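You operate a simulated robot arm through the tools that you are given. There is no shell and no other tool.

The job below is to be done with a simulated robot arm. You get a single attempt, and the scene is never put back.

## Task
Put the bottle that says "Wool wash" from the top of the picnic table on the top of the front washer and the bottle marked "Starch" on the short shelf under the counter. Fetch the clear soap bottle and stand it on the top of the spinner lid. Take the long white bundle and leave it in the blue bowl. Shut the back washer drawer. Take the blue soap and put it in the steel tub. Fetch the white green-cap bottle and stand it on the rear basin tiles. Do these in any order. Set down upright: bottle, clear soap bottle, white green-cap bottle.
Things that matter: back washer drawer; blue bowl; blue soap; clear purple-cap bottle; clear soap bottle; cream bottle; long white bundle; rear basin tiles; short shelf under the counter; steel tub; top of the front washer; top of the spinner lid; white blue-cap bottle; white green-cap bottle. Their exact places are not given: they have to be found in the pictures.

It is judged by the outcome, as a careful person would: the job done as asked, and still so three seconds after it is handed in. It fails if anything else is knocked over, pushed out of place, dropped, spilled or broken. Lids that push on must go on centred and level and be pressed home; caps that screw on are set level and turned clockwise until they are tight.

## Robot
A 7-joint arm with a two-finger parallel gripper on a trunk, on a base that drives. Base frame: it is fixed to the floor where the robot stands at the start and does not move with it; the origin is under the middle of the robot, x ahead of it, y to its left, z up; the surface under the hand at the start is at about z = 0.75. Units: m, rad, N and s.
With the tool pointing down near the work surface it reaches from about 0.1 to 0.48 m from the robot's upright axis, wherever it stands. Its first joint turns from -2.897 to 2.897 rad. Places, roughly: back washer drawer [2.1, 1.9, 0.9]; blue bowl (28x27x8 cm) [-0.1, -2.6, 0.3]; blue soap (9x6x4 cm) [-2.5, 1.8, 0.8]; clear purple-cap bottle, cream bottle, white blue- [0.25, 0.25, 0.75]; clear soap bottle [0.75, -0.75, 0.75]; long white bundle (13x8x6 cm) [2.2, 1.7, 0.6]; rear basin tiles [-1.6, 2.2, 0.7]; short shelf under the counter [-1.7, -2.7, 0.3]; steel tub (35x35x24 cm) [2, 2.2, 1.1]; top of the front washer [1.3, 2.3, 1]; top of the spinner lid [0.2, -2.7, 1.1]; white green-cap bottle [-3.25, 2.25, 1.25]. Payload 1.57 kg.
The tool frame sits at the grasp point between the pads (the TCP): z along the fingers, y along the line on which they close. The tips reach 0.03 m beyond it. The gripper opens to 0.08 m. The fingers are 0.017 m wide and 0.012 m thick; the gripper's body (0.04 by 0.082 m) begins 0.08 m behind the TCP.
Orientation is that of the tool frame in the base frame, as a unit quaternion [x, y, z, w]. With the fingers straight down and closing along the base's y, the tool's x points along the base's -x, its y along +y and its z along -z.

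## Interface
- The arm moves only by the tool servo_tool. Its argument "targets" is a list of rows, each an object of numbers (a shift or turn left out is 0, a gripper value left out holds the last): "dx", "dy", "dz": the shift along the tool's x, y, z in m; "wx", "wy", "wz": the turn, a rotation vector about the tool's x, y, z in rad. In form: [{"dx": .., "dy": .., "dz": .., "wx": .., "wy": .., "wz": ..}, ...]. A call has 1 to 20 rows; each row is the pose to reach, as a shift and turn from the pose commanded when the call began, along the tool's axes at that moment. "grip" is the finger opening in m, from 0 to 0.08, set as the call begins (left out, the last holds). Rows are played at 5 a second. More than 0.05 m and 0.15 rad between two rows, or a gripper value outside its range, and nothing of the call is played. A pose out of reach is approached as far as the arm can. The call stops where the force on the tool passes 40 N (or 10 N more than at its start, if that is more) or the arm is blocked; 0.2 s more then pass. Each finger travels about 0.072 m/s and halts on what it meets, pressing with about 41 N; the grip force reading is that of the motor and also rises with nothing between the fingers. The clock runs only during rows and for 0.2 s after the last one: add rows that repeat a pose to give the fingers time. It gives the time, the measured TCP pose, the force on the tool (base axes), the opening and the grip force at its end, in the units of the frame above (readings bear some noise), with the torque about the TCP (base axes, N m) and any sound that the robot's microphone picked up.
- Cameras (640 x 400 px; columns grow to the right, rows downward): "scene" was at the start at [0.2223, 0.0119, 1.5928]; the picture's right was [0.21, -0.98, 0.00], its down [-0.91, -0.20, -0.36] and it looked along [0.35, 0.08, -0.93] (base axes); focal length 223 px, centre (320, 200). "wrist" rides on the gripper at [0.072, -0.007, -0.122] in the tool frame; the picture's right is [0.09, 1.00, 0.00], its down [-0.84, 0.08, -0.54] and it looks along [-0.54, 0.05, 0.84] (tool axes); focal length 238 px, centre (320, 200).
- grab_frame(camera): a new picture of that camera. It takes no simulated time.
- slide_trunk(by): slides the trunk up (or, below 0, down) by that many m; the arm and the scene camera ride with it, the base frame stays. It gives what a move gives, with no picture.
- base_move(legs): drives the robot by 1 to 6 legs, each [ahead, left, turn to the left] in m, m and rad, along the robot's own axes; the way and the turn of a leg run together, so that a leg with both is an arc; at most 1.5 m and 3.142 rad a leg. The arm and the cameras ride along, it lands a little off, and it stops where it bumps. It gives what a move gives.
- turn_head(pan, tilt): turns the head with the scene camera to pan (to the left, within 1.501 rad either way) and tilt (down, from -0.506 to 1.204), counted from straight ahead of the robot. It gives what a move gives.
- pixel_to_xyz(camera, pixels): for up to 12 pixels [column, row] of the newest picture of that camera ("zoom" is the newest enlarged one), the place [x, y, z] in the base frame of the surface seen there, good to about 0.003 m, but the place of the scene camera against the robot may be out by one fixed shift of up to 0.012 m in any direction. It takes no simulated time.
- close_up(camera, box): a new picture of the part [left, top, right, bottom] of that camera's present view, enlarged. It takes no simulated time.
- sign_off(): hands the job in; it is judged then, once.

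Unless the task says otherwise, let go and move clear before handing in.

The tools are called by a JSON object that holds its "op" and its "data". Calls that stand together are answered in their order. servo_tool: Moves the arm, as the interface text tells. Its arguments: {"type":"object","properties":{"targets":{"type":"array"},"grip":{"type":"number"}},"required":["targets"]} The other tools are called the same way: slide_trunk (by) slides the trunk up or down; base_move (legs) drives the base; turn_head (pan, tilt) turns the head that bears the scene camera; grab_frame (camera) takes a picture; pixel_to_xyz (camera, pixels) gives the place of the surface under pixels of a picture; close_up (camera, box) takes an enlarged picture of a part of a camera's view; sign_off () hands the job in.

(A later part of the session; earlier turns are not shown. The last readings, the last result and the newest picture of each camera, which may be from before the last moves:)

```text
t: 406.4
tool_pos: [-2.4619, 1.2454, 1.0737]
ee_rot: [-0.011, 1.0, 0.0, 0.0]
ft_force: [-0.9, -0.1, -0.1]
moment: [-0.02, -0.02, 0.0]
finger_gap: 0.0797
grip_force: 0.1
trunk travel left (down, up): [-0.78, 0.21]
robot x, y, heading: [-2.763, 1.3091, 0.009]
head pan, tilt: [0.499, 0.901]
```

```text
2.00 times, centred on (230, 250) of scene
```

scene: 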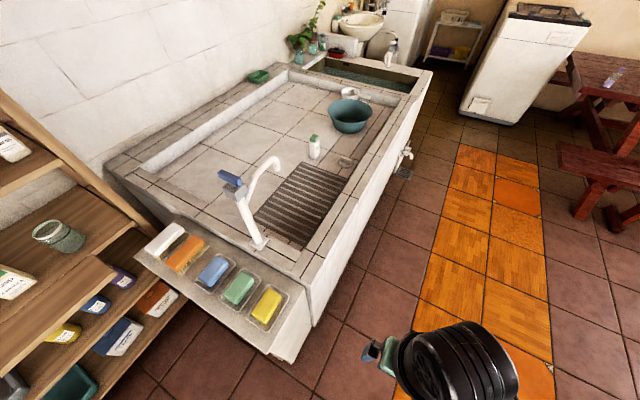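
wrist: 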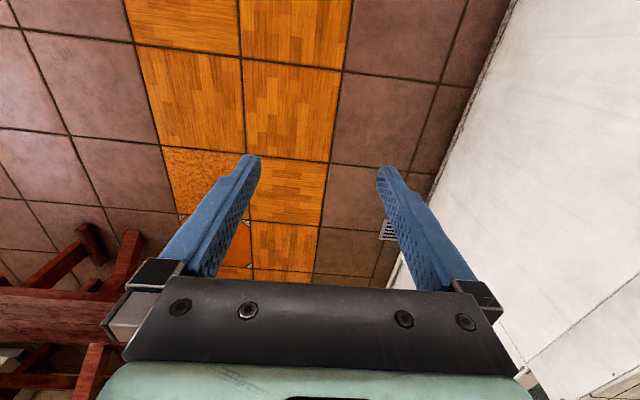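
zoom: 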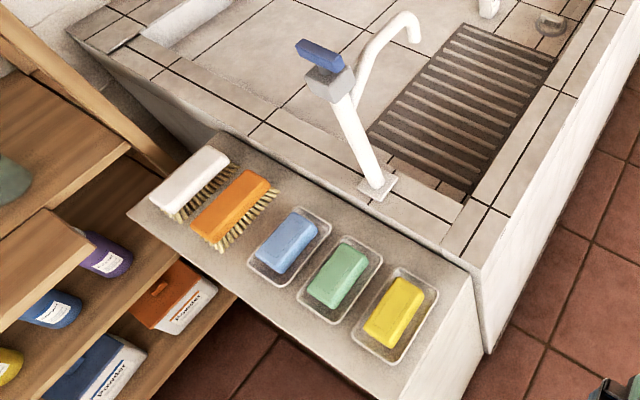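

Soap centre is about (-2.458,1.799), top z≈0.802 true; the faucet stands at (-2.315,1.72). I'll strafe left so the hand comes over the soap.

{"op": "base_move", "data": {"legs": [[-0.03, 0.54, 0]]}}

{"op": "grab_frame", "data": {"camera": "wrist"}}

```text
t: 409.5
tool_pos: [-2.4947, 1.789, 1.0726]
ee_rot: [-0.011, 1.0, 0.0, 0.0]
ft_force: [-0.2, -0.3, -0.6]
moment: [0.01, 0.02, 0.01]
finger_gap: 0.08
grip_force: 0.1
trunk travel left (down, up): [-0.78, 0.21]
robot x, y, heading: [-2.7978, 1.8555, 0.008]
head pan, tilt: [0.499, 0.901]
```

```text
taken
```

wrist: 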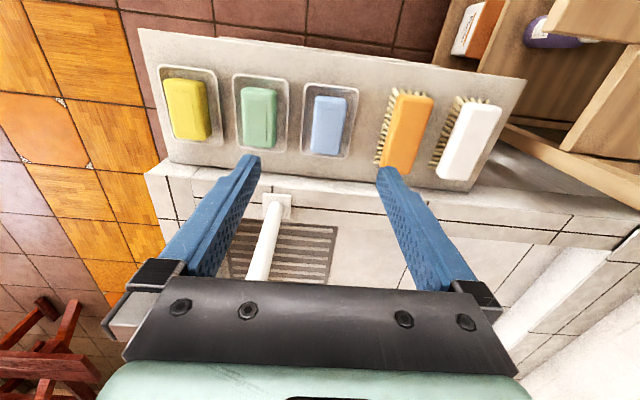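

The blue soap is at (328,125) in the wrist picture. I'll measure its edges and the dish.

{"op": "pixel_to_xyz", "data": {"camera": "wrist", "pixels": [[328, 125], [313, 125], [345, 125], [330, 97], [325, 152], [305, 120], [355, 120], [308, 140], [303, 100], [357, 100], [325, 158]]}}

{"op": "close_up", "data": {"camera": "wrist", "box": [280, 70, 380, 170]}}

```text
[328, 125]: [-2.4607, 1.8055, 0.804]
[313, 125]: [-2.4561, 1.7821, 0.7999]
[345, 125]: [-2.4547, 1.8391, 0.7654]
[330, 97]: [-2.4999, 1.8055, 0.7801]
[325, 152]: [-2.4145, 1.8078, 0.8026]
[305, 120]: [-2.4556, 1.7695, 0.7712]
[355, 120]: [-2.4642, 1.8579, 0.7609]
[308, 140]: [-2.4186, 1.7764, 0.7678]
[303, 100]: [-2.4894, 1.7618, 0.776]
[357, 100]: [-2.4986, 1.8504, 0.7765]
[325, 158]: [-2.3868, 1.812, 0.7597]
```

```text
4.00 times, centred on (330, 120) of wrist
```

zoom: 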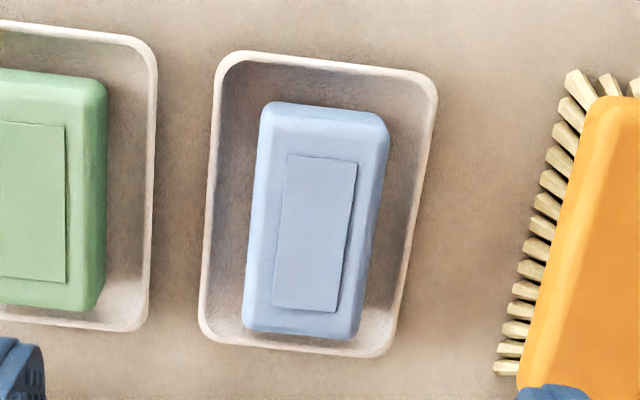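

The soap is aligned with the tool, centre (-2.457,1.8065), top z 0.803, and the dish rim is at z≈0.776, so I'll keep the fingertips just above the rim. Moving above it and down to z≈0.86 first.

{"op": "servo_tool", "data": {"targets": [{"dx": -0.019, "dy": 0.009, "dz": 0.02}, {"dx": -0.037, "dy": 0.0175, "dz": 0.06}, {"dx": -0.037, "dy": 0.0175, "dz": 0.105}, {"dx": -0.037, "dy": 0.0175, "dz": 0.15}, {"dx": -0.037, "dy": 0.0175, "dz": 0.19}, {"dx": -0.037, "dy": 0.0175, "dz": 0.21}], "grip": 0.07}}

{"op": "grab_frame", "data": {"camera": "wrist"}}

```text
t: 410.9
tool_pos: [-2.459, 1.806, 0.8622]
ee_rot: [-0.01, 1.0, 0.0, 0.0]
ft_force: [-0.2, 0.5, -0.6]
moment: [0.0, 0.02, -0.03]
finger_gap: 0.07
grip_force: 0.0
trunk travel left (down, up): [-0.78, 0.21]
robot x, y, heading: [-2.7978, 1.8553, 0.005]
head pan, tilt: [0.499, 0.901]
```

```text
taken
```

wrist: 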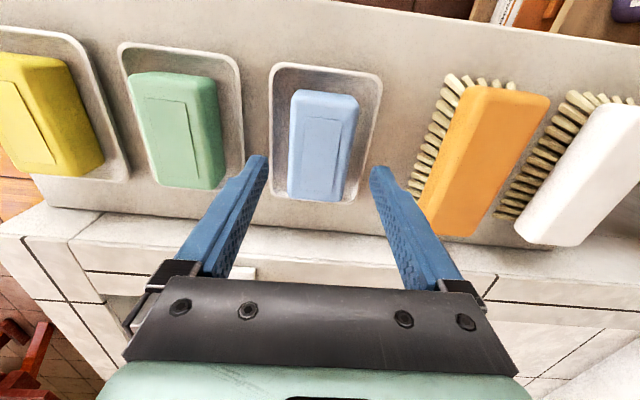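

{"op": "pixel_to_xyz", "data": {"camera": "wrist", "pixels": [[290, 150], [293, 150], [353, 150], [349, 150], [325, 145], [325, 92], [318, 197], [266, 165], [373, 175], [272, 150], [370, 150], [278, 90]]}}

```text
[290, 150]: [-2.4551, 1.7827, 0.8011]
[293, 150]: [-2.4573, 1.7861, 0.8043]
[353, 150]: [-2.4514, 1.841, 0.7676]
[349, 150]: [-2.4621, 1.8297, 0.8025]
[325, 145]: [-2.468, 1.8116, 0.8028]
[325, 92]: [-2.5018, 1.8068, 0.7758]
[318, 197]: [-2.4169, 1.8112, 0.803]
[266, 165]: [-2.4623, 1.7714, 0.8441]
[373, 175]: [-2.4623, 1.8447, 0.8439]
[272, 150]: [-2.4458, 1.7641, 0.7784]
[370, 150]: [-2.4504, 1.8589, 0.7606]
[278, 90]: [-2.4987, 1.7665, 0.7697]
```

Fingers are centred on the soap (y 1.808 vs 1.807). I'll narrow the opening to 0.062 and descend to TCP z≈0.812, then close.

{"op": "servo_tool", "data": {"targets": [{"dz": 0.02}, {"dz": 0.04}, {"dz": 0.05}, {"dz": 0.05}], "grip": 0.063}}

{"op": "servo_tool", "data": {"targets": [{"dz": 0}, {"dz": 0}, {"dz": 0}, {"dz": 0}], "grip": 0.0}}

{"op": "grab_frame", "data": {"camera": "wrist"}}

```text
t: 411.9
tool_pos: [-2.4593, 1.8071, 0.8119]
ee_rot: [-0.01, 1.0, 0.0, 0.0]
ft_force: [0.2, -0.4, -0.1]
moment: [-0.02, -0.01, -0.04]
finger_gap: 0.0627
grip_force: 0.0
trunk travel left (down, up): [-0.78, 0.21]
robot x, y, heading: [-2.7938, 1.8547, 0.003]
head pan, tilt: [0.499, 0.901]
```

```text
t: 412.9
tool_pos: [-2.4602, 1.8068, 0.8117]
ee_rot: [-0.01, 1.0, 0.0, -0.002]
ft_force: [-0.5, -0.3, -0.1]
moment: [-0.02, -0.01, 0.01]
finger_gap: 0.0512
grip_force: 41.1
trunk travel left (down, up): [-0.78, 0.21]
robot x, y, heading: [-2.797, 1.8556, 0.004]
head pan, tilt: [0.499, 0.901]
```

```text
taken
```

wrist: 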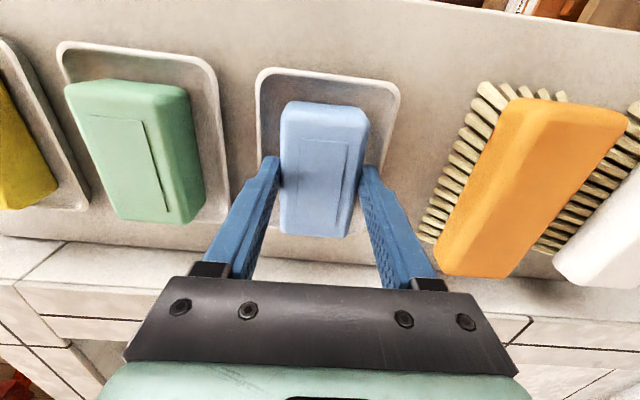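

The soap is gripped (gap 5.1 cm). I'll lift it straight up with the trunk.

{"op": "slide_trunk", "data": {"by": 0.2}}

{"op": "grab_frame", "data": {"camera": "wrist"}}

```text
t: 415.1
tool_pos: [-2.4584, 1.8059, 1.0122]
ee_rot: [-0.011, 1.0, 0.0, 0.0]
ft_force: [0.3, -0.2, -2.0]
moment: [-0.04, 0.01, -0.03]
finger_gap: 0.0514
grip_force: 41.0
trunk travel left (down, up): [-0.98, 0.01]
robot x, y, heading: [-2.796, 1.8535, 0.008]
head pan, tilt: [0.499, 0.901]
```

```text
taken
```

wrist: 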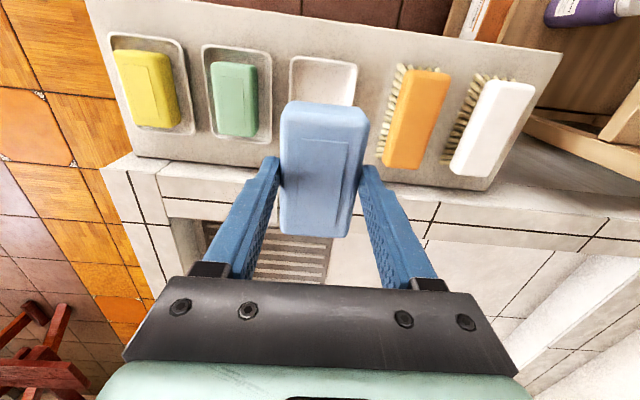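

The soap is lifted and the dish stayed. I'll back off, go round to the open lane, turn to face +y and strafe along the basin and into the washer corridor as on my way out before.

{"op": "base_move", "data": {"legs": [[-0.05, 0, 0], [0.03, -0.54, 0], [0.58, -0.37, 0], [0, 0, 1.565]]}}

{"op": "base_move", "data": {"legs": [[0, -1.2, 0], [0, -1.13, 0]]}}

```text
t: 425.9
tool_pos: [-2.1894, 1.2839, 1.0134]
ee_rot: [0.712, -0.702, -0.001, 0.0]
ft_force: [0.3, 0.6, -2.0]
moment: [-0.01, 0.01, -0.02]
finger_gap: 0.0514
grip_force: 41.6
trunk travel left (down, up): [-0.98, 0.01]
robot x, y, heading: [-2.236, 0.9445, 1.571]
head pan, tilt: [0.499, 0.901]
```

```text
t: 437.4
tool_pos: [0.1418, 1.2772, 1.0117]
ee_rot: [0.712, -0.702, 0.001, 0.001]
ft_force: [-0.5, -0.3, -1.3]
moment: [0.03, -0.03, -0.01]
finger_gap: 0.0511
grip_force: 40.7
trunk travel left (down, up): [-0.98, 0.01]
robot x, y, heading: [0.0932, 0.9406, 1.57]
head pan, tilt: [0.499, 0.901]
```

I'm at (0.09,0.94). Now up into the corridor and along it toward the back washer.

{"op": "base_move", "data": {"legs": [[0.3, -0.05, 0], [0.24, -0.15, 0], [0, -0.9, 0], [0, -0.6, 0]]}}

{"op": "turn_head", "data": {"pan": -0.4, "tilt": 0.7}}

{"op": "grab_frame", "data": {"camera": "scene"}}

```text
t: 448.4
tool_pos: [1.8506, 1.8164, 1.012]
ee_rot: [0.712, -0.702, 0.002, 0.0]
ft_force: [0.1, -0.2, -2.0]
moment: [-0.01, 0.0, -0.02]
finger_gap: 0.0513
grip_force: 41.3
trunk travel left (down, up): [-0.98, 0.01]
robot x, y, heading: [1.8021, 1.4759, 1.569]
head pan, tilt: [0.499, 0.901]
```

```text
t: 449.6
tool_pos: [1.8508, 1.8145, 1.0132]
ee_rot: [0.712, -0.702, 0.001, 0.0]
ft_force: [0.0, 0.4, -1.8]
moment: [0.0, -0.03, 0.0]
finger_gap: 0.0516
grip_force: 40.8
trunk travel left (down, up): [-0.98, 0.01]
robot x, y, heading: [1.7995, 1.4747, 1.57]
head pan, tilt: [-0.4, 0.7]
```

```text
taken
```

scene: 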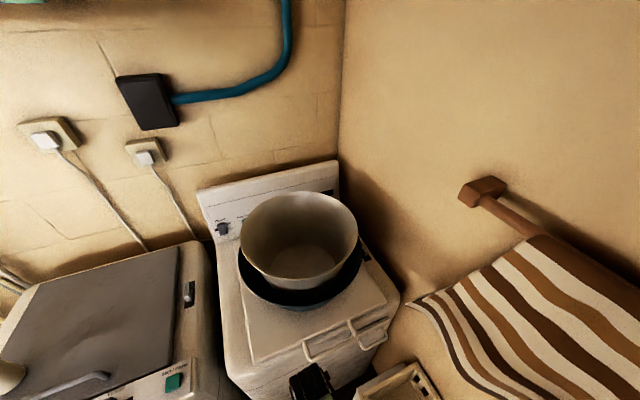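

I'm back at the back washer with the steel tub ahead at (300,240). I'll measure its rim and floor.

{"op": "pixel_to_xyz", "data": {"camera": "scene", "pixels": [[243, 230], [356, 226], [300, 195], [290, 282], [303, 262], [300, 225], [270, 270], [335, 270], [250, 255], [350, 255], [300, 299], [280, 199]]}}

{"op": "close_up", "data": {"camera": "scene", "box": [220, 170, 400, 320]}}

```text
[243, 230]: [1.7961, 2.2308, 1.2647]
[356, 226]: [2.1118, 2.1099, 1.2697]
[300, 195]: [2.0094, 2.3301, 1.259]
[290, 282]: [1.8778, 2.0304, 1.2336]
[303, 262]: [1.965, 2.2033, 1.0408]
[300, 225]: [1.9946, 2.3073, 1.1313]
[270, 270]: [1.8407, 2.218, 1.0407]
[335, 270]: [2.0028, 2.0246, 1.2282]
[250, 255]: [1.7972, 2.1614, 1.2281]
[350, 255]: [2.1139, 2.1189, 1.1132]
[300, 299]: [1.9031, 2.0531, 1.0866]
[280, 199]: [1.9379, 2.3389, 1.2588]
```

```text
2.67 times, centred on (310, 245) of scene
```

zoom: 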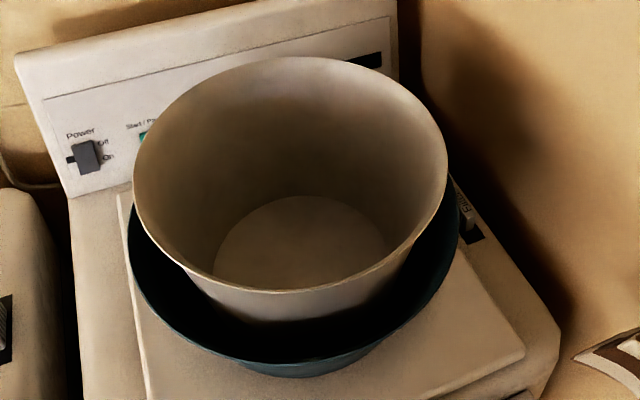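

Tub centre is about (1.95,2.185), rim z≈1.26, floor z≈1.03. I'll raise the soap to z≈1.345 while pitching the tool 0.6 rad forward so it can pass over the near rim.

{"op": "servo_tool", "data": {"targets": [{"dz": -0.0475, "wy": -0.0857}, {"dz": -0.095, "wy": -0.171}, {"dz": -0.1425, "wy": -0.257}, {"dz": -0.19, "wy": -0.343}, {"dz": -0.2375, "wy": -0.4285}, {"dz": -0.285, "wy": -0.514}, {"dz": -0.3325, "wy": -0.6}, {"dz": -0.3325, "wy": -0.6}]}}

{"op": "grab_frame", "data": {"camera": "wrist"}}

{"op": "grab_frame", "data": {"camera": "scene"}}

```text
t: 451.4
tool_pos: [1.8655, 1.8614, 1.3244]
ee_rot: [0.681, -0.671, -0.21, -0.207]
ft_force: [-0.2, 0.1, -1.8]
moment: [-0.03, 0.05, 0.0]
finger_gap: 0.0513
grip_force: 40.8
out of reach, approached as far as the arm can: row 6, 7, 8
trunk travel left (down, up): [-0.98, 0.01]
robot x, y, heading: [1.8006, 1.4769, 1.574]
head pan, tilt: [-0.4, 0.7]
```

```text
taken
```

wrist: 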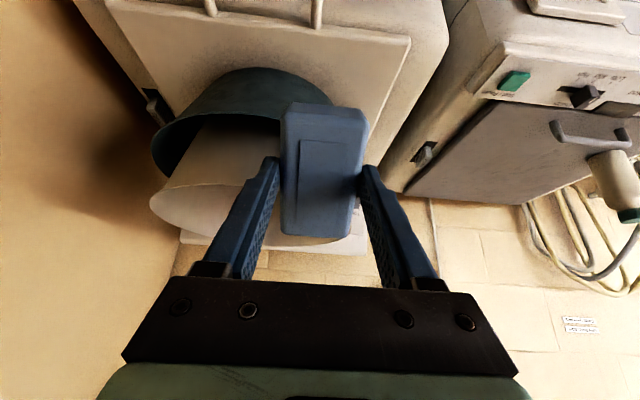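

```text
taken
```

scene: 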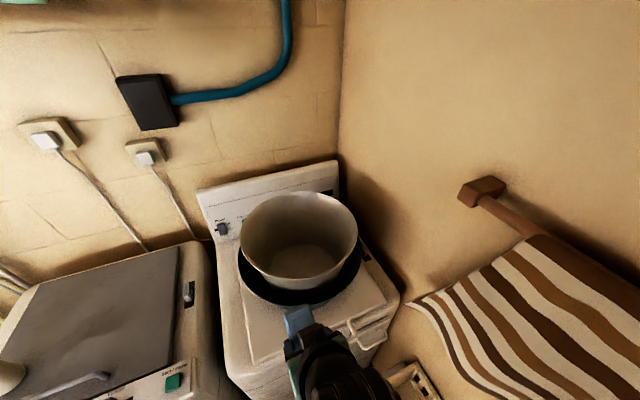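

The arm topped out at z≈1.324 with this pitch. More forward pitch lowers the wrist relative to the fingers, so I'll pitch to about 1.0 rad and raise to z≈1.37.

{"op": "servo_tool", "data": {"targets": [{"wy": -0.1}, {"wy": -0.2, "dx": -0.008, "dz": -0.012}, {"wy": -0.3, "dx": -0.017, "dz": -0.025}, {"wy": -0.4, "dx": -0.0254, "dz": -0.0373}, {"wy": -0.4, "dx": -0.0254, "dz": -0.0373}]}}

{"op": "slide_trunk", "data": {"by": 0.009}}

{"op": "grab_frame", "data": {"camera": "wrist"}}

```text
t: 452.6
tool_pos: [1.8813, 1.8887, 1.346]
ee_rot: [0.625, -0.615, -0.342, -0.337]
ft_force: [-0.2, -0.8, -2.5]
moment: [-0.05, 0.01, -0.02]
finger_gap: 0.0516
grip_force: 40.9
out of reach, approached as far as the arm can: row 1, 2, 3, 4, 5
trunk travel left (down, up): [-0.98, 0.01]
robot x, y, heading: [1.8021, 1.4763, 1.565]
head pan, tilt: [-0.4, 0.7]
```

```text
t: 453.2
tool_pos: [1.8822, 1.8906, 1.355]
ee_rot: [0.625, -0.616, -0.341, -0.336]
ft_force: [0.0, 0.3, -0.7]
moment: [-0.06, 0.0, 0.02]
finger_gap: 0.0516
grip_force: 40.7
trunk travel left (down, up): [-0.989, 0.001]
robot x, y, heading: [1.8001, 1.4757, 1.57]
head pan, tilt: [-0.4, 0.7]
```

```text
taken
```

wrist: 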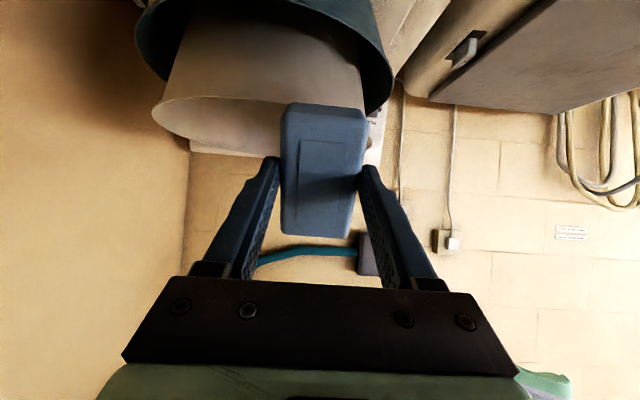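

The tool is now at z 1.355 with 1.0 rad pitch, so the soap's lowest corner is about 3 cm above the rim. I'll drive the base 0.24 m forward and shift the hand over the tub.

{"op": "base_move", "data": {"legs": [[0.24, 0, 0]]}}

{"op": "servo_tool", "data": {"targets": [{"dy": -0.03}, {"dy": -0.06}, {"dy": -0.06}]}}

{"op": "grab_frame", "data": {"camera": "wrist"}}

{"op": "grab_frame", "data": {"camera": "scene"}}

```text
t: 454.9
tool_pos: [1.8825, 2.1278, 1.3561]
ee_rot: [0.624, -0.617, -0.341, -0.338]
ft_force: [0.4, 0.0, -1.2]
moment: [-0.03, 0.04, 0.0]
finger_gap: 0.0515
grip_force: 40.9
trunk travel left (down, up): [-0.989, 0.001]
robot x, y, heading: [1.8029, 1.7142, 1.571]
head pan, tilt: [-0.4, 0.7]
```

```text
t: 455.7
tool_pos: [1.9428, 2.13, 1.3552]
ee_rot: [0.625, -0.616, -0.341, -0.337]
ft_force: [-1.1, 0.4, -1.1]
moment: [-0.08, -0.01, -0.01]
finger_gap: 0.0514
grip_force: 40.9
trunk travel left (down, up): [-0.989, 0.001]
robot x, y, heading: [1.8025, 1.7186, 1.569]
head pan, tilt: [-0.4, 0.7]
```

```text
taken
```

wrist: 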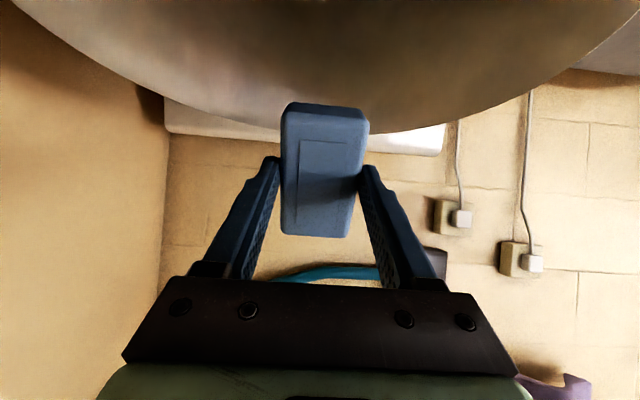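

```text
taken
```

scene: 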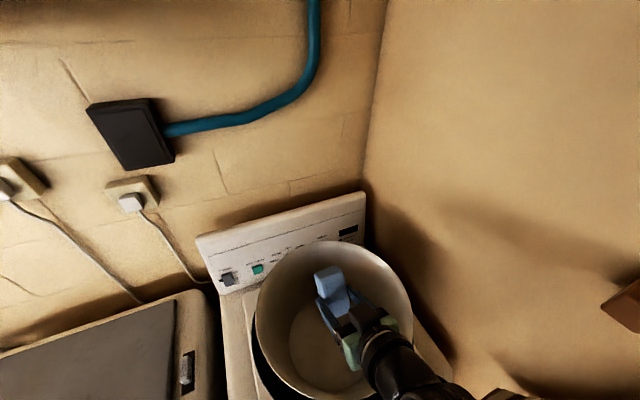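

The soap is over the tub, well above its rim. I'll un-pitch gradually while lowering inside, in two stages.

{"op": "servo_tool", "data": {"targets": [{"dx": 0.0117, "dz": 0.0164, "wy": 0.1}, {"dx": 0.0234, "dz": 0.0328, "wy": 0.2}, {"dx": 0.0351, "dz": 0.0493, "wy": 0.3}, {"dx": 0.0468, "dz": 0.0657, "wy": 0.4}, {"dx": 0.0468, "dz": 0.0657, "wy": 0.4}]}}

{"op": "grab_frame", "data": {"camera": "scene"}}

{"op": "grab_frame", "data": {"camera": "wrist"}}

```text
t: 456.9
tool_pos: [1.9433, 2.1594, 1.2794]
ee_rot: [0.681, -0.671, -0.21, -0.206]
ft_force: [-0.1, -0.8, -1.3]
moment: [-0.01, -0.01, 0.0]
finger_gap: 0.0511
grip_force: 41.3
trunk travel left (down, up): [-0.989, 0.001]
robot x, y, heading: [1.8008, 1.7142, 1.568]
head pan, tilt: [-0.4, 0.7]
```

```text
taken
```

scene: 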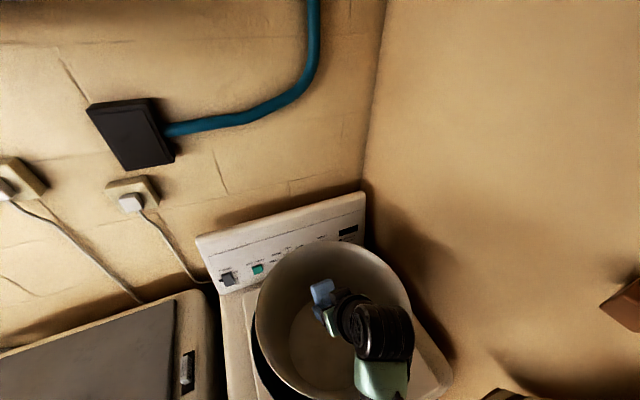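

```text
taken
```

wrist: 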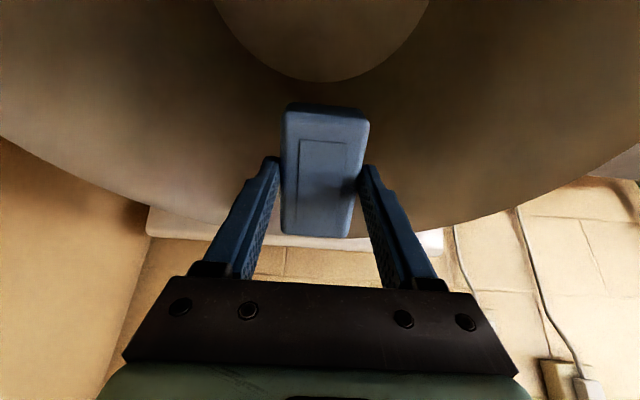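

Still clear: the wrist is above the opening. Second stage: un-pitch another 0.35 rad and lower 8 cm.

{"op": "servo_tool", "data": {"targets": [{"dx": 0.0103, "dz": 0.0173, "wy": 0.0875}, {"dx": 0.0205, "dz": 0.0345, "wy": 0.175}, {"dx": 0.0308, "dz": 0.0518, "wy": 0.2625}, {"dx": 0.041, "dz": 0.069, "wy": 0.35}, {"dx": 0.041, "dz": 0.069, "wy": 0.35}]}}

{"op": "grab_frame", "data": {"camera": "scene"}}

{"op": "grab_frame", "data": {"camera": "wrist"}}

```text
t: 458.1
tool_pos: [1.9443, 2.1628, 1.1989]
ee_rot: [0.706, -0.697, -0.088, -0.086]
ft_force: [-0.2, 0.3, -2.6]
moment: [-0.01, 0.01, -0.02]
finger_gap: 0.0513
grip_force: 41.1
trunk travel left (down, up): [-0.989, 0.001]
robot x, y, heading: [1.7976, 1.7155, 1.567]
head pan, tilt: [-0.4, 0.7]
```

```text
taken
```

scene: 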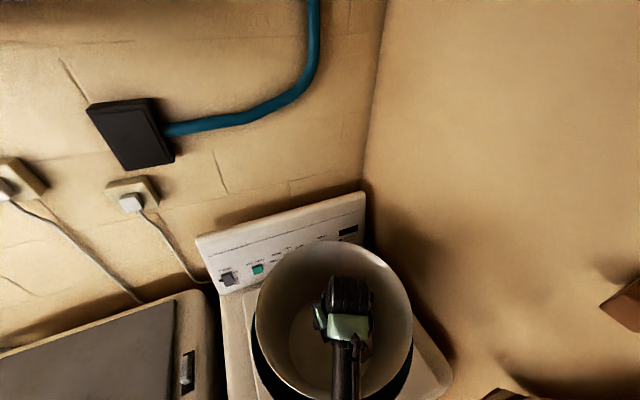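

```text
taken
```

wrist: 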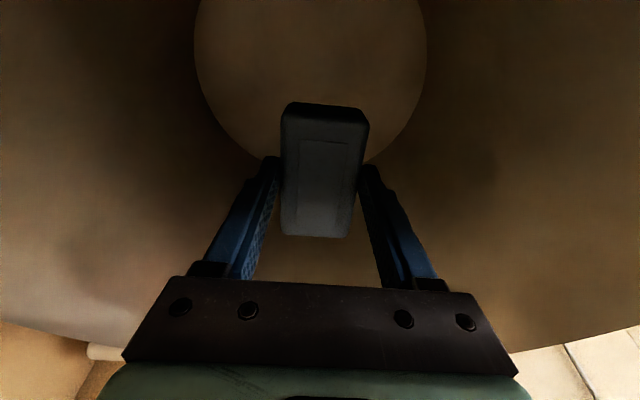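

The hand is inside the tub with no contact. I'll check the forearm's height where it crosses the near rim before lowering more.

{"op": "pixel_to_xyz", "data": {"camera": "scene", "pixels": [[345, 360], [345, 375], [345, 390], [348, 295], [345, 330], [300, 395], [320, 400], [385, 385], [320, 325], [300, 340]]}}

{"op": "close_up", "data": {"camera": "scene", "box": [240, 220, 440, 400]}}

```text
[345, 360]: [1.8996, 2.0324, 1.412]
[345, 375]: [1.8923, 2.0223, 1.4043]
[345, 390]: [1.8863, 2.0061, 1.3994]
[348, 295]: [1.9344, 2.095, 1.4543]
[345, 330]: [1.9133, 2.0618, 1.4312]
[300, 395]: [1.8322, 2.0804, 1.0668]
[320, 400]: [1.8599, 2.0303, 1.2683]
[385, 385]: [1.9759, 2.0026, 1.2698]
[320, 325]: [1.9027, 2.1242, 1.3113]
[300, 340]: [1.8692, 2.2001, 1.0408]
```

```text
2.22 times, centred on (340, 310) of scene
```

zoom: 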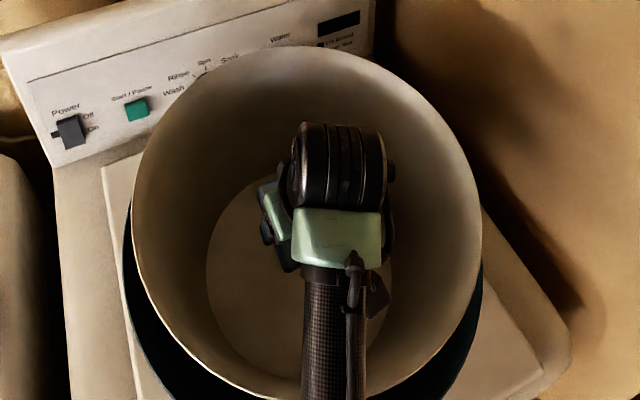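

The forearm's underside is about 6 cm above the rim, so I can lower another 4.5 cm with the trunk and then release the soap just above the tub floor.

{"op": "slide_trunk", "data": {"by": -0.045}}

{"op": "grab_frame", "data": {"camera": "scene"}}

{"op": "pixel_to_xyz", "data": {"camera": "scene", "pixels": [[345, 355], [345, 370], [345, 385], [350, 340], [325, 395], [380, 385]]}}

```text
t: 459.0
tool_pos: [1.943, 2.1637, 1.1555]
ee_rot: [0.706, -0.697, -0.089, -0.087]
ft_force: [-0.2, 0.8, -0.8]
moment: [-0.01, -0.02, 0.0]
finger_gap: 0.0513
grip_force: 41.5
trunk travel left (down, up): [-0.944, 0.046]
robot x, y, heading: [1.8026, 1.7145, 1.564]
head pan, tilt: [-0.4, 0.7]
```

```text
taken
```

scene: 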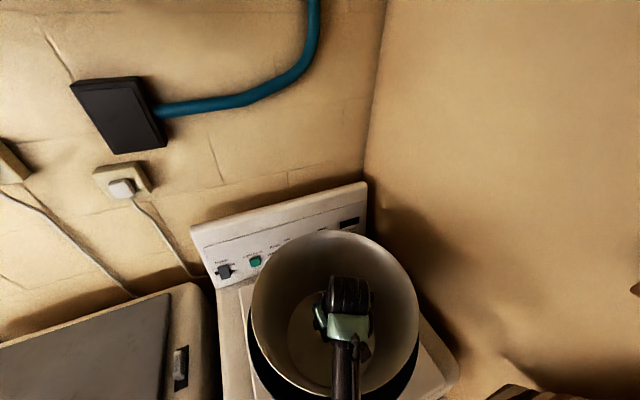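

```text
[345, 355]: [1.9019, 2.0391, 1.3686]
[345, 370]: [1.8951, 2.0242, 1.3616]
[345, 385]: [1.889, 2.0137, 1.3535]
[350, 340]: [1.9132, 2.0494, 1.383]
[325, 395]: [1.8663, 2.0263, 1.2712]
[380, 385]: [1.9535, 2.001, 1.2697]
```

The forearm still clears the rim by about 2 cm and no force shows. I'll open the fingers to release the soap, then look.

{"op": "servo_tool", "data": {"targets": [{"dz": 0}, {"dz": 0}, {"dz": 0}, {"dz": 0}], "grip": 0.075}}

{"op": "grab_frame", "data": {"camera": "wrist"}}

```text
t: 460.0
tool_pos: [1.9446, 2.1633, 1.1547]
ee_rot: [0.706, -0.697, -0.089, -0.087]
ft_force: [0.8, -0.3, 0.4]
moment: [0.04, 0.01, -0.02]
finger_gap: 0.0751
grip_force: 0.1
trunk travel left (down, up): [-0.944, 0.046]
robot x, y, heading: [1.7992, 1.715, 1.563]
head pan, tilt: [-0.4, 0.7]
```

```text
taken
```

wrist: 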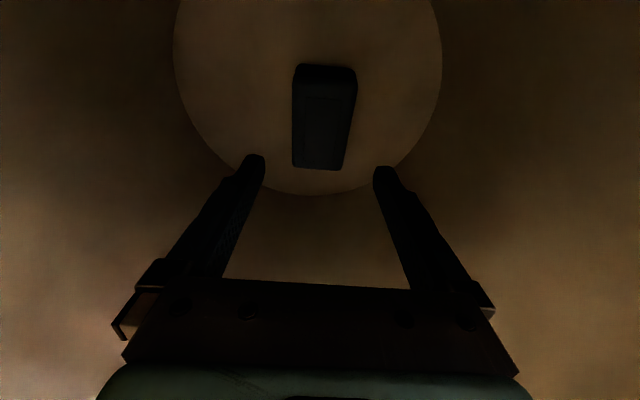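

The soap lies on the tub floor at (325,118). I'll withdraw by reversing the entry: up, pitch forward, up again, then back the base out.

{"op": "slide_trunk", "data": {"by": 0.045}}

{"op": "servo_tool", "data": {"targets": [{"dx": -0.0037, "dz": -0.0197, "wy": -0.0875}, {"dx": -0.0075, "dz": -0.0394, "wy": -0.175}, {"dx": -0.0112, "dz": -0.059, "wy": -0.2625}, {"dx": -0.015, "dz": -0.0787, "wy": -0.35}, {"dx": -0.015, "dz": -0.0787, "wy": -0.35}]}}

{"op": "servo_tool", "data": {"targets": [{"dx": -0.0044, "dz": -0.0198, "wy": -0.1}, {"dx": -0.0088, "dz": -0.0395, "wy": -0.2}, {"dx": -0.0131, "dz": -0.0592, "wy": -0.3}, {"dx": -0.0175, "dz": -0.079, "wy": -0.4}, {"dx": -0.0175, "dz": -0.079, "wy": -0.4}]}}

{"op": "base_move", "data": {"legs": [[-0.25, 0, 0]]}}

{"op": "grab_frame", "data": {"camera": "scene"}}

```text
t: 460.9
tool_pos: [1.9429, 2.164, 1.1998]
ee_rot: [0.705, -0.698, -0.089, -0.087]
ft_force: [-0.3, 0.4, 0.0]
moment: [-0.02, 0.0, -0.01]
finger_gap: 0.0748
grip_force: 0.0
trunk travel left (down, up): [-0.989, 0.001]
robot x, y, heading: [1.8002, 1.7166, 1.572]
head pan, tilt: [-0.4, 0.7]
```

```text
t: 462.1
tool_pos: [1.9436, 2.16, 1.2815]
ee_rot: [0.68, -0.671, -0.211, -0.208]
ft_force: [0.4, 0.0, 0.8]
moment: [0.0, -0.02, -0.01]
finger_gap: 0.0748
grip_force: 0.0
trunk travel left (down, up): [-0.989, 0.001]
robot x, y, heading: [1.8024, 1.7136, 1.565]
head pan, tilt: [-0.4, 0.7]
```

```text
t: 463.3
tool_pos: [1.9454, 2.1289, 1.3567]
ee_rot: [0.624, -0.617, -0.341, -0.337]
ft_force: [-0.8, 0.4, 0.5]
moment: [-0.03, -0.01, -0.01]
finger_gap: 0.0751
grip_force: 0.1
trunk travel left (down, up): [-0.989, 0.001]
robot x, y, heading: [1.8017, 1.7145, 1.564]
head pan, tilt: [-0.4, 0.7]
```

```text
t: 465.1
tool_pos: [1.943, 1.8808, 1.3547]
ee_rot: [0.625, -0.617, -0.34, -0.336]
ft_force: [-0.7, 0.4, -0.1]
moment: [0.01, 0.01, 0.02]
finger_gap: 0.075
grip_force: 0.1
trunk travel left (down, up): [-0.989, 0.001]
robot x, y, heading: [1.7997, 1.4669, 1.569]
head pan, tilt: [-0.4, 0.7]
```

```text
taken
```

scene: 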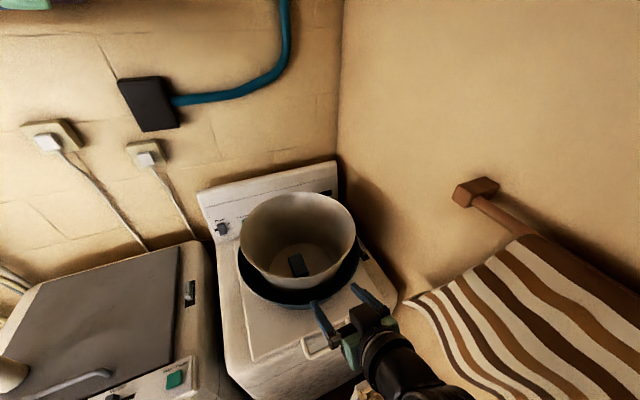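

The soap is in the steel tub at (297,263). Now I'll back away a little and check the drawer, the Wool wash bottle and the rest.

{"op": "base_move", "data": {"legs": [[0, 0.55, 0]]}}

{"op": "turn_head", "data": {"pan": -0.5, "tilt": 0.6}}

{"op": "grab_frame", "data": {"camera": "scene"}}

{"op": "close_up", "data": {"camera": "scene", "box": [360, 180, 540, 320]}}

{"op": "turn_head", "data": {"pan": 0.3, "tilt": 0.8}}

{"op": "grab_frame", "data": {"camera": "scene"}}

```text
t: 468.3
tool_pos: [1.4035, 1.8821, 1.3551]
ee_rot: [0.623, -0.619, -0.339, -0.337]
ft_force: [0.0, -0.7, 0.0]
moment: [0.01, -0.02, 0.04]
finger_gap: 0.0755
grip_force: 0.0
trunk travel left (down, up): [-0.989, 0.001]
robot x, y, heading: [1.2558, 1.4696, 1.562]
head pan, tilt: [-0.4, 0.7]
```

```text
t: 468.9
tool_pos: [1.402, 1.8813, 1.3542]
ee_rot: [0.622, -0.619, -0.339, -0.338]
ft_force: [-0.1, 0.0, -0.4]
moment: [0.02, 0.04, 0.02]
finger_gap: 0.0751
grip_force: 0.1
trunk travel left (down, up): [-0.989, 0.001]
robot x, y, heading: [1.2553, 1.4743, 1.562]
head pan, tilt: [-0.499, 0.6]
```

```text
taken
```

scene: 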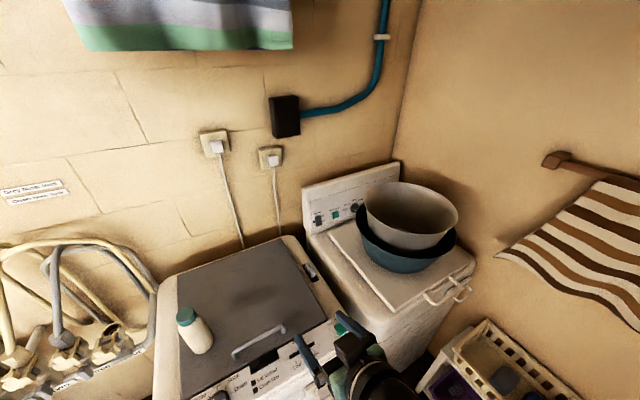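

```text
2.86 times, centred on (450, 250) of scene
```

zoom: 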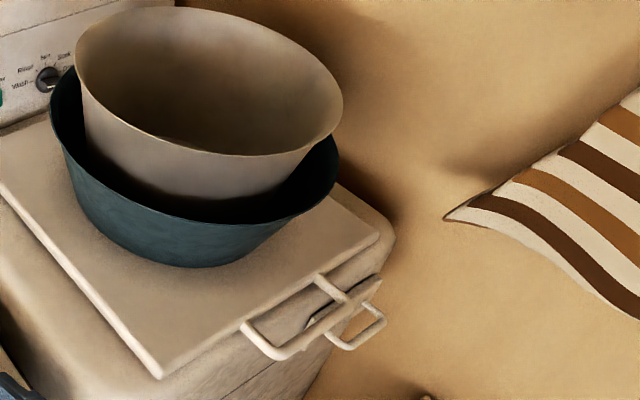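

```text
t: 470.1
tool_pos: [1.4034, 1.8815, 1.3553]
ee_rot: [0.623, -0.619, -0.339, -0.337]
ft_force: [0.3, -0.5, -0.7]
moment: [-0.01, 0.0, 0.01]
finger_gap: 0.0749
grip_force: 0.0
trunk travel left (down, up): [-0.989, 0.001]
robot x, y, heading: [1.2571, 1.4706, 1.564]
head pan, tilt: [0.3, 0.799]
```

```text
taken
```

scene: 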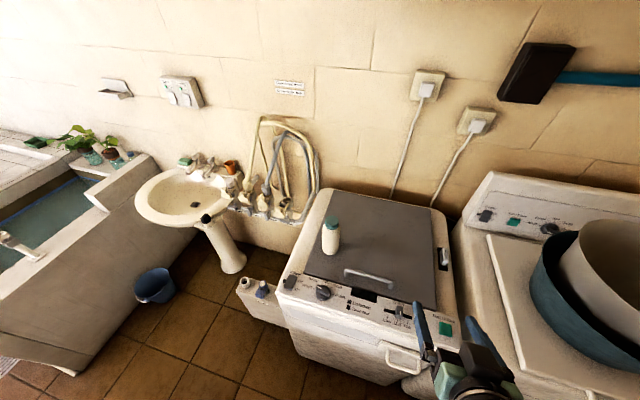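

The Wool wash bottle stands on the front washer lid at (331,238) and the drawer is shut. I want to double-check the green-cap bottle's spot relative to the full extent of the rear basin tiles, so I'll drive back to view the basin.

{"op": "base_move", "data": {"legs": [[0.03, 0.96, 0], [-0.3, 0.2, 0], [-0.26, 0.15, 0], [0, 1.45, 0]]}}

{"op": "turn_head", "data": {"pan": 0.0, "tilt": 0.6}}

{"op": "grab_frame", "data": {"camera": "scene"}}

```text
t: 485.5
tool_pos: [-1.3709, 1.3714, 1.3554]
ee_rot: [0.623, -0.619, -0.339, -0.337]
ft_force: [0.2, 0.1, -0.6]
moment: [-0.02, 0.02, -0.01]
finger_gap: 0.075
grip_force: 0.0
trunk travel left (down, up): [-0.989, 0.001]
robot x, y, heading: [-1.5132, 0.9605, 1.563]
head pan, tilt: [0.3, 0.799]
```

```text
t: 486.3
tool_pos: [-1.371, 1.3719, 1.356]
ee_rot: [0.624, -0.618, -0.34, -0.337]
ft_force: [0.0, 0.6, 0.0]
moment: [0.03, -0.02, -0.02]
finger_gap: 0.075
grip_force: 0.0
trunk travel left (down, up): [-0.989, 0.001]
robot x, y, heading: [-1.5162, 0.9599, 1.561]
head pan, tilt: [0.0, 0.6]
```

```text
taken
```

scene: 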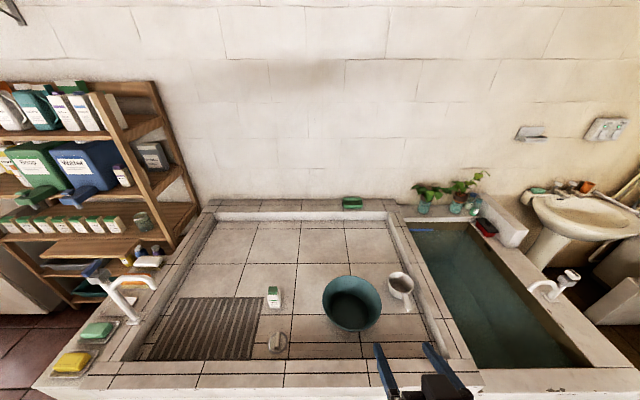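

Now I can see the whole tile floor. I'll measure its corners and edges.

{"op": "pixel_to_xyz", "data": {"camera": "scene", "pixels": [[218, 223], [380, 223], [300, 225], [300, 216], [300, 204], [300, 197], [140, 358], [440, 355], [300, 362], [300, 375], [270, 305], [320, 245]]}}

{"op": "pixel_to_xyz", "data": {"camera": "scene", "pixels": [[425, 300], [408, 270], [195, 260], [180, 290], [350, 225], [380, 217], [220, 213], [205, 207], [420, 355], [160, 350], [395, 205], [350, 203]]}}

```text
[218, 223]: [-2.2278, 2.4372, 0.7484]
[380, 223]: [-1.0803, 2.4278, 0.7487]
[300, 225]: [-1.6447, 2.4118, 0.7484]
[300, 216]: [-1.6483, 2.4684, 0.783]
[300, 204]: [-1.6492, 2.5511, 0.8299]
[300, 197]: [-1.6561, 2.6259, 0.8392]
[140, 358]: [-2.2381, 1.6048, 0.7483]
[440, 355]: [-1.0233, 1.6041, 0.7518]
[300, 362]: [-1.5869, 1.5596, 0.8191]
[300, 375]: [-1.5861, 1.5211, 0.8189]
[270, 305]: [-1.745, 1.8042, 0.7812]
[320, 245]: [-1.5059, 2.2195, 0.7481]
```

```text
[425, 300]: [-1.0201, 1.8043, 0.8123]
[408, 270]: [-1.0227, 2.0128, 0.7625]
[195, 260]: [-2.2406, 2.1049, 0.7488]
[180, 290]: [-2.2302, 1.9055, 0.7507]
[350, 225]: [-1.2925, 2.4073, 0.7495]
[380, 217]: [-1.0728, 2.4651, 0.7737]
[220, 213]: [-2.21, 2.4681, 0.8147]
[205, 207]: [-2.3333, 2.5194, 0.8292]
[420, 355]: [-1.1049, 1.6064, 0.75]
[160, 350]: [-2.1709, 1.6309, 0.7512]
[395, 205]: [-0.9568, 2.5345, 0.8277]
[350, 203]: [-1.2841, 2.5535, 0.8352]
```

The tile floor runs x -2.24 to -1.025 and y 1.60 to 2.465, so its middle is y≈2.03, while the stated spot is y≈2.2: "rear basin tiles" is likely the rear rows. The bottle at y≈1.82 may be too far forward, so I'll first test how far the arm can really stretch (hand in free air above the basin).

{"op": "servo_tool", "data": {"targets": [{"dx": 0.036, "dz": 0.023, "wy": -0.03}, {"dx": 0.072, "dz": 0.046, "wy": -0.06}, {"dx": 0.108, "dz": 0.069, "wy": -0.09}, {"dx": 0.144, "dz": 0.092, "wy": -0.12}, {"dx": 0.18, "dz": 0.116, "wy": -0.15}, {"dx": 0.216, "dz": 0.139, "wy": -0.18}, {"dx": 0.252, "dz": 0.162, "wy": -0.2}]}}

{"op": "servo_tool", "data": {"targets": [{"dy": 0.045}, {"dy": 0.09}, {"dy": 0.145}]}}

```text
t: 487.9
tool_pos: [-1.3717, 1.371, 1.0557]
ee_rot: [0.586, -0.581, -0.401, -0.398]
ft_force: [0.2, 0.0, -0.3]
moment: [0.02, 0.01, -0.04]
finger_gap: 0.075
grip_force: 0.1
trunk travel left (down, up): [-0.989, 0.001]
robot x, y, heading: [-1.5197, 0.9599, 1.562]
head pan, tilt: [0.0, 0.6]
```

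```text
refused: row 3 steps farther than a row can; nothing moved
```

I'll resend the sideways move in legal steps and then stretch forward in steps to find the limit.

{"op": "servo_tool", "data": {"targets": [{"dy": 0.048}, {"dy": 0.096}, {"dy": 0.144}]}}

{"op": "servo_tool", "data": {"targets": [{"dx": -0.0145, "dz": 0.0373}, {"dx": -0.029, "dz": 0.0746}, {"dx": -0.0434, "dz": 0.1118}, {"dx": -0.0579, "dz": 0.1491}, {"dx": -0.0724, "dz": 0.1864}, {"dx": -0.0869, "dz": 0.2237}, {"dx": -0.1014, "dz": 0.261}, {"dx": -0.1158, "dz": 0.2982}]}}

```text
t: 488.7
tool_pos: [-1.5144, 1.3702, 1.0552]
ee_rot: [0.586, -0.582, -0.399, -0.398]
ft_force: [-0.1, 0.5, -0.4]
moment: [0.01, -0.01, 0.0]
finger_gap: 0.0752
grip_force: 0.0
trunk travel left (down, up): [-0.989, 0.001]
robot x, y, heading: [-1.5151, 0.9619, 1.567]
head pan, tilt: [0.0, 0.6]
```

```text
t: 490.5
tool_pos: [-1.5194, 1.5993, 1.0598]
ee_rot: [0.587, -0.581, -0.4, -0.398]
ft_force: [-0.2, -0.7, -0.3]
moment: [-0.01, -0.04, -0.09]
finger_gap: 0.0751
grip_force: 0.0
out of reach, approached as far as the arm can: row 6, 7, 8
trunk travel left (down, up): [-0.989, 0.001]
robot x, y, heading: [-1.5171, 0.9532, 1.563]
head pan, tilt: [0.0, 0.6]
```

The arm stretches to r≈0.64. From the basin's left end that reaches about (-2.11,2.08), within the rear rows, so I'll move the bottle there. First I'll retract, reset the pitch to 0.8 rad and line up with the bottle from the front.

{"op": "servo_tool", "data": {"targets": [{"dx": 0.0145, "dz": -0.0373, "wy": 0.0667}, {"dx": 0.029, "dz": -0.0746, "wy": 0.1333}, {"dx": 0.0434, "dz": -0.1118, "wy": 0.2}, {"dx": 0.0579, "dz": -0.1491, "wy": 0.2667}, {"dx": 0.0724, "dz": -0.1864, "wy": 0.3333}, {"dx": 0.0869, "dz": -0.2237, "wy": 0.4}, {"dx": 0.0869, "dz": -0.2237, "wy": 0.4}], "grip": 0.08}}

{"op": "base_move", "data": {"legs": [[0.335, 0.205, 0.008]]}}

{"op": "grab_frame", "data": {"camera": "wrist"}}

```text
t: 492.1
tool_pos: [-1.5159, 1.3585, 1.056]
ee_rot: [0.654, -0.649, -0.275, -0.274]
ft_force: [0.4, 0.3, -0.6]
moment: [0.01, -0.02, -0.03]
finger_gap: 0.0802
grip_force: 0.0
trunk travel left (down, up): [-0.989, 0.001]
robot x, y, heading: [-1.5165, 0.9587, 1.557]
head pan, tilt: [0.0, 0.6]
```

```text
t: 494.6
tool_pos: [-1.7247, 1.6942, 1.0568]
ee_rot: [0.656, -0.647, -0.277, -0.273]
ft_force: [-1.0, -0.2, 0.3]
moment: [-0.01, -0.02, -0.01]
finger_gap: 0.0799
grip_force: 0.0
trunk travel left (down, up): [-0.989, 0.001]
robot x, y, heading: [-1.7228, 1.2943, 1.567]
head pan, tilt: [0.0, 0.6]
```

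```text
taken
```

wrist: 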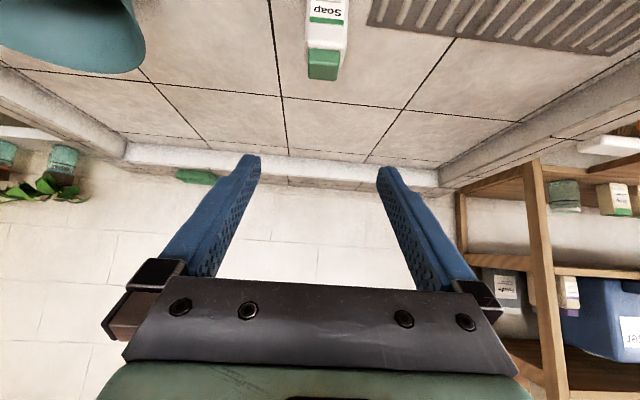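

The bottle is at (325,40), nearly in line. I'll lower the trunk 15 cm and measure it.

{"op": "slide_trunk", "data": {"by": -0.15}}

{"op": "grab_frame", "data": {"camera": "wrist"}}

```text
t: 496.3
tool_pos: [-1.7242, 1.6955, 0.9069]
ee_rot: [0.656, -0.647, -0.278, -0.273]
ft_force: [-0.3, -0.5, -0.1]
moment: [0.01, 0.0, 0.01]
finger_gap: 0.0802
grip_force: 0.2
trunk travel left (down, up): [-0.839, 0.151]
robot x, y, heading: [-1.7204, 1.2981, 1.567]
head pan, tilt: [0.0, 0.6]
```

```text
taken
```

wrist: 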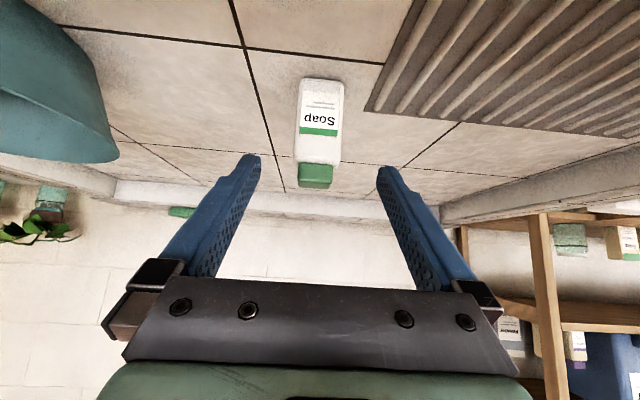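

{"op": "pixel_to_xyz", "data": {"camera": "wrist", "pixels": [[319, 125], [298, 125], [342, 125], [315, 178], [319, 85], [300, 140], [338, 140], [315, 168]]}}

{"op": "close_up", "data": {"camera": "wrist", "box": [270, 60, 370, 200]}}

```text
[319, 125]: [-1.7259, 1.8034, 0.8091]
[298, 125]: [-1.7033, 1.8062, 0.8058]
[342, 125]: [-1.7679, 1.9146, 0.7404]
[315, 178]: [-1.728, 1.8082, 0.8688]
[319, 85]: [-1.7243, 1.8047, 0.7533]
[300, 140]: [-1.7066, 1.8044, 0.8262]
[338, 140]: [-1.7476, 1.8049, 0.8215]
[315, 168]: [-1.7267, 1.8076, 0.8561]
```

```text
2.86 times, centred on (320, 130) of wrist
```

zoom: 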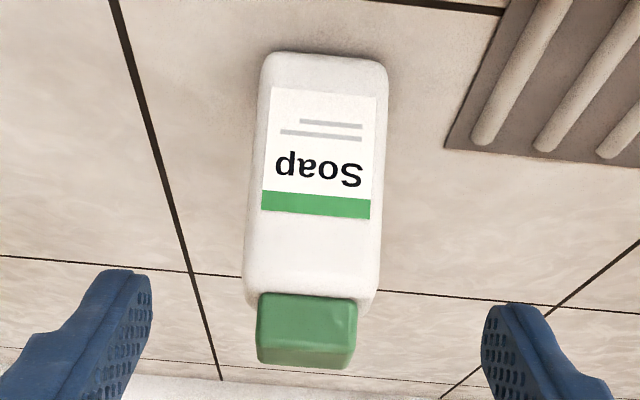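

The bottle's centre is x≈-1.726, front face y≈1.8045. I'll advance to grasp at about (-1.726,1.824,0.82), a little higher on the body than before.

{"op": "servo_tool", "data": {"targets": [{"dx": -0.0271, "dz": 0.03}, {"dx": -0.0271, "dz": 0.07}, {"dx": -0.0271, "dz": 0.11}, {"dx": -0.0271, "dz": 0.153}, {"dx": -0.0271, "dz": 0.153}], "grip": 0.075}}

{"op": "grab_frame", "data": {"camera": "wrist"}}

```text
t: 497.5
tool_pos: [-1.7261, 1.8228, 0.8219]
ee_rot: [0.655, -0.647, -0.277, -0.275]
ft_force: [-0.2, 0.0, 0.3]
moment: [0.01, 0.04, 0.03]
finger_gap: 0.0747
grip_force: 0.1
trunk travel left (down, up): [-0.839, 0.151]
robot x, y, heading: [-1.7252, 1.2968, 1.572]
head pan, tilt: [0.0, 0.6]
```

```text
taken
```

wrist: 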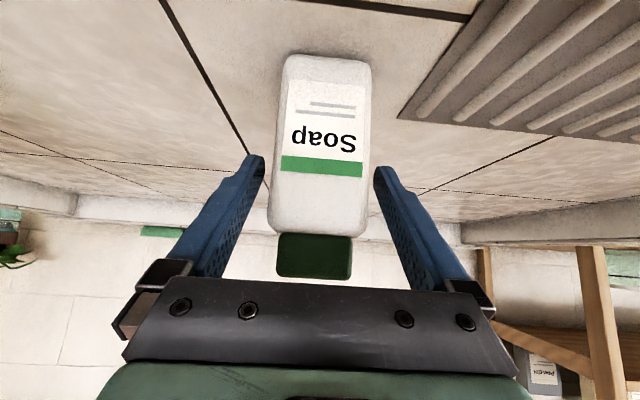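

Centred on the bottle. I'll close and lift with the trunk.

{"op": "servo_tool", "data": {"targets": [{"dx": 0}, {"dx": 0}, {"dx": 0}, {"dx": 0}], "grip": 0.0}}

{"op": "slide_trunk", "data": {"by": 0.14}}

{"op": "grab_frame", "data": {"camera": "wrist"}}

```text
t: 498.5
tool_pos: [-1.725, 1.8235, 0.8209]
ee_rot: [0.656, -0.647, -0.277, -0.273]
ft_force: [-0.1, 0.7, 0.4]
moment: [0.12, 0.07, -0.09]
finger_gap: 0.0546
grip_force: 41.0
trunk travel left (down, up): [-0.839, 0.151]
robot x, y, heading: [-1.7192, 1.2977, 1.57]
head pan, tilt: [0.0, 0.6]
```

```text
t: 500.2
tool_pos: [-1.7244, 1.8231, 0.9599]
ee_rot: [0.655, -0.648, -0.276, -0.273]
ft_force: [-0.1, -0.5, -2.2]
moment: [-0.01, -0.01, -0.03]
finger_gap: 0.0546
grip_force: 40.7
trunk travel left (down, up): [-0.979, 0.011]
robot x, y, heading: [-1.7218, 1.2948, 1.567]
head pan, tilt: [0.0, 0.6]
```

```text
taken
```

wrist: 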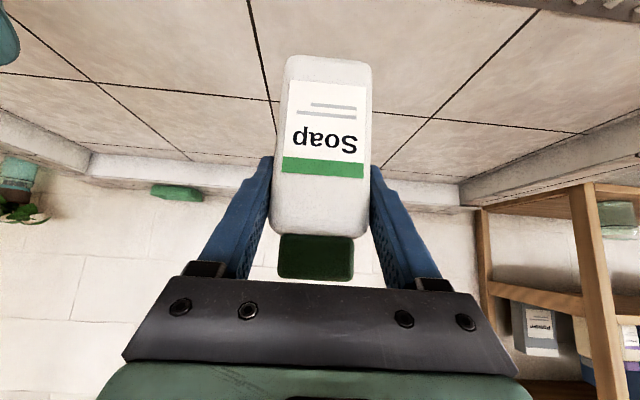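

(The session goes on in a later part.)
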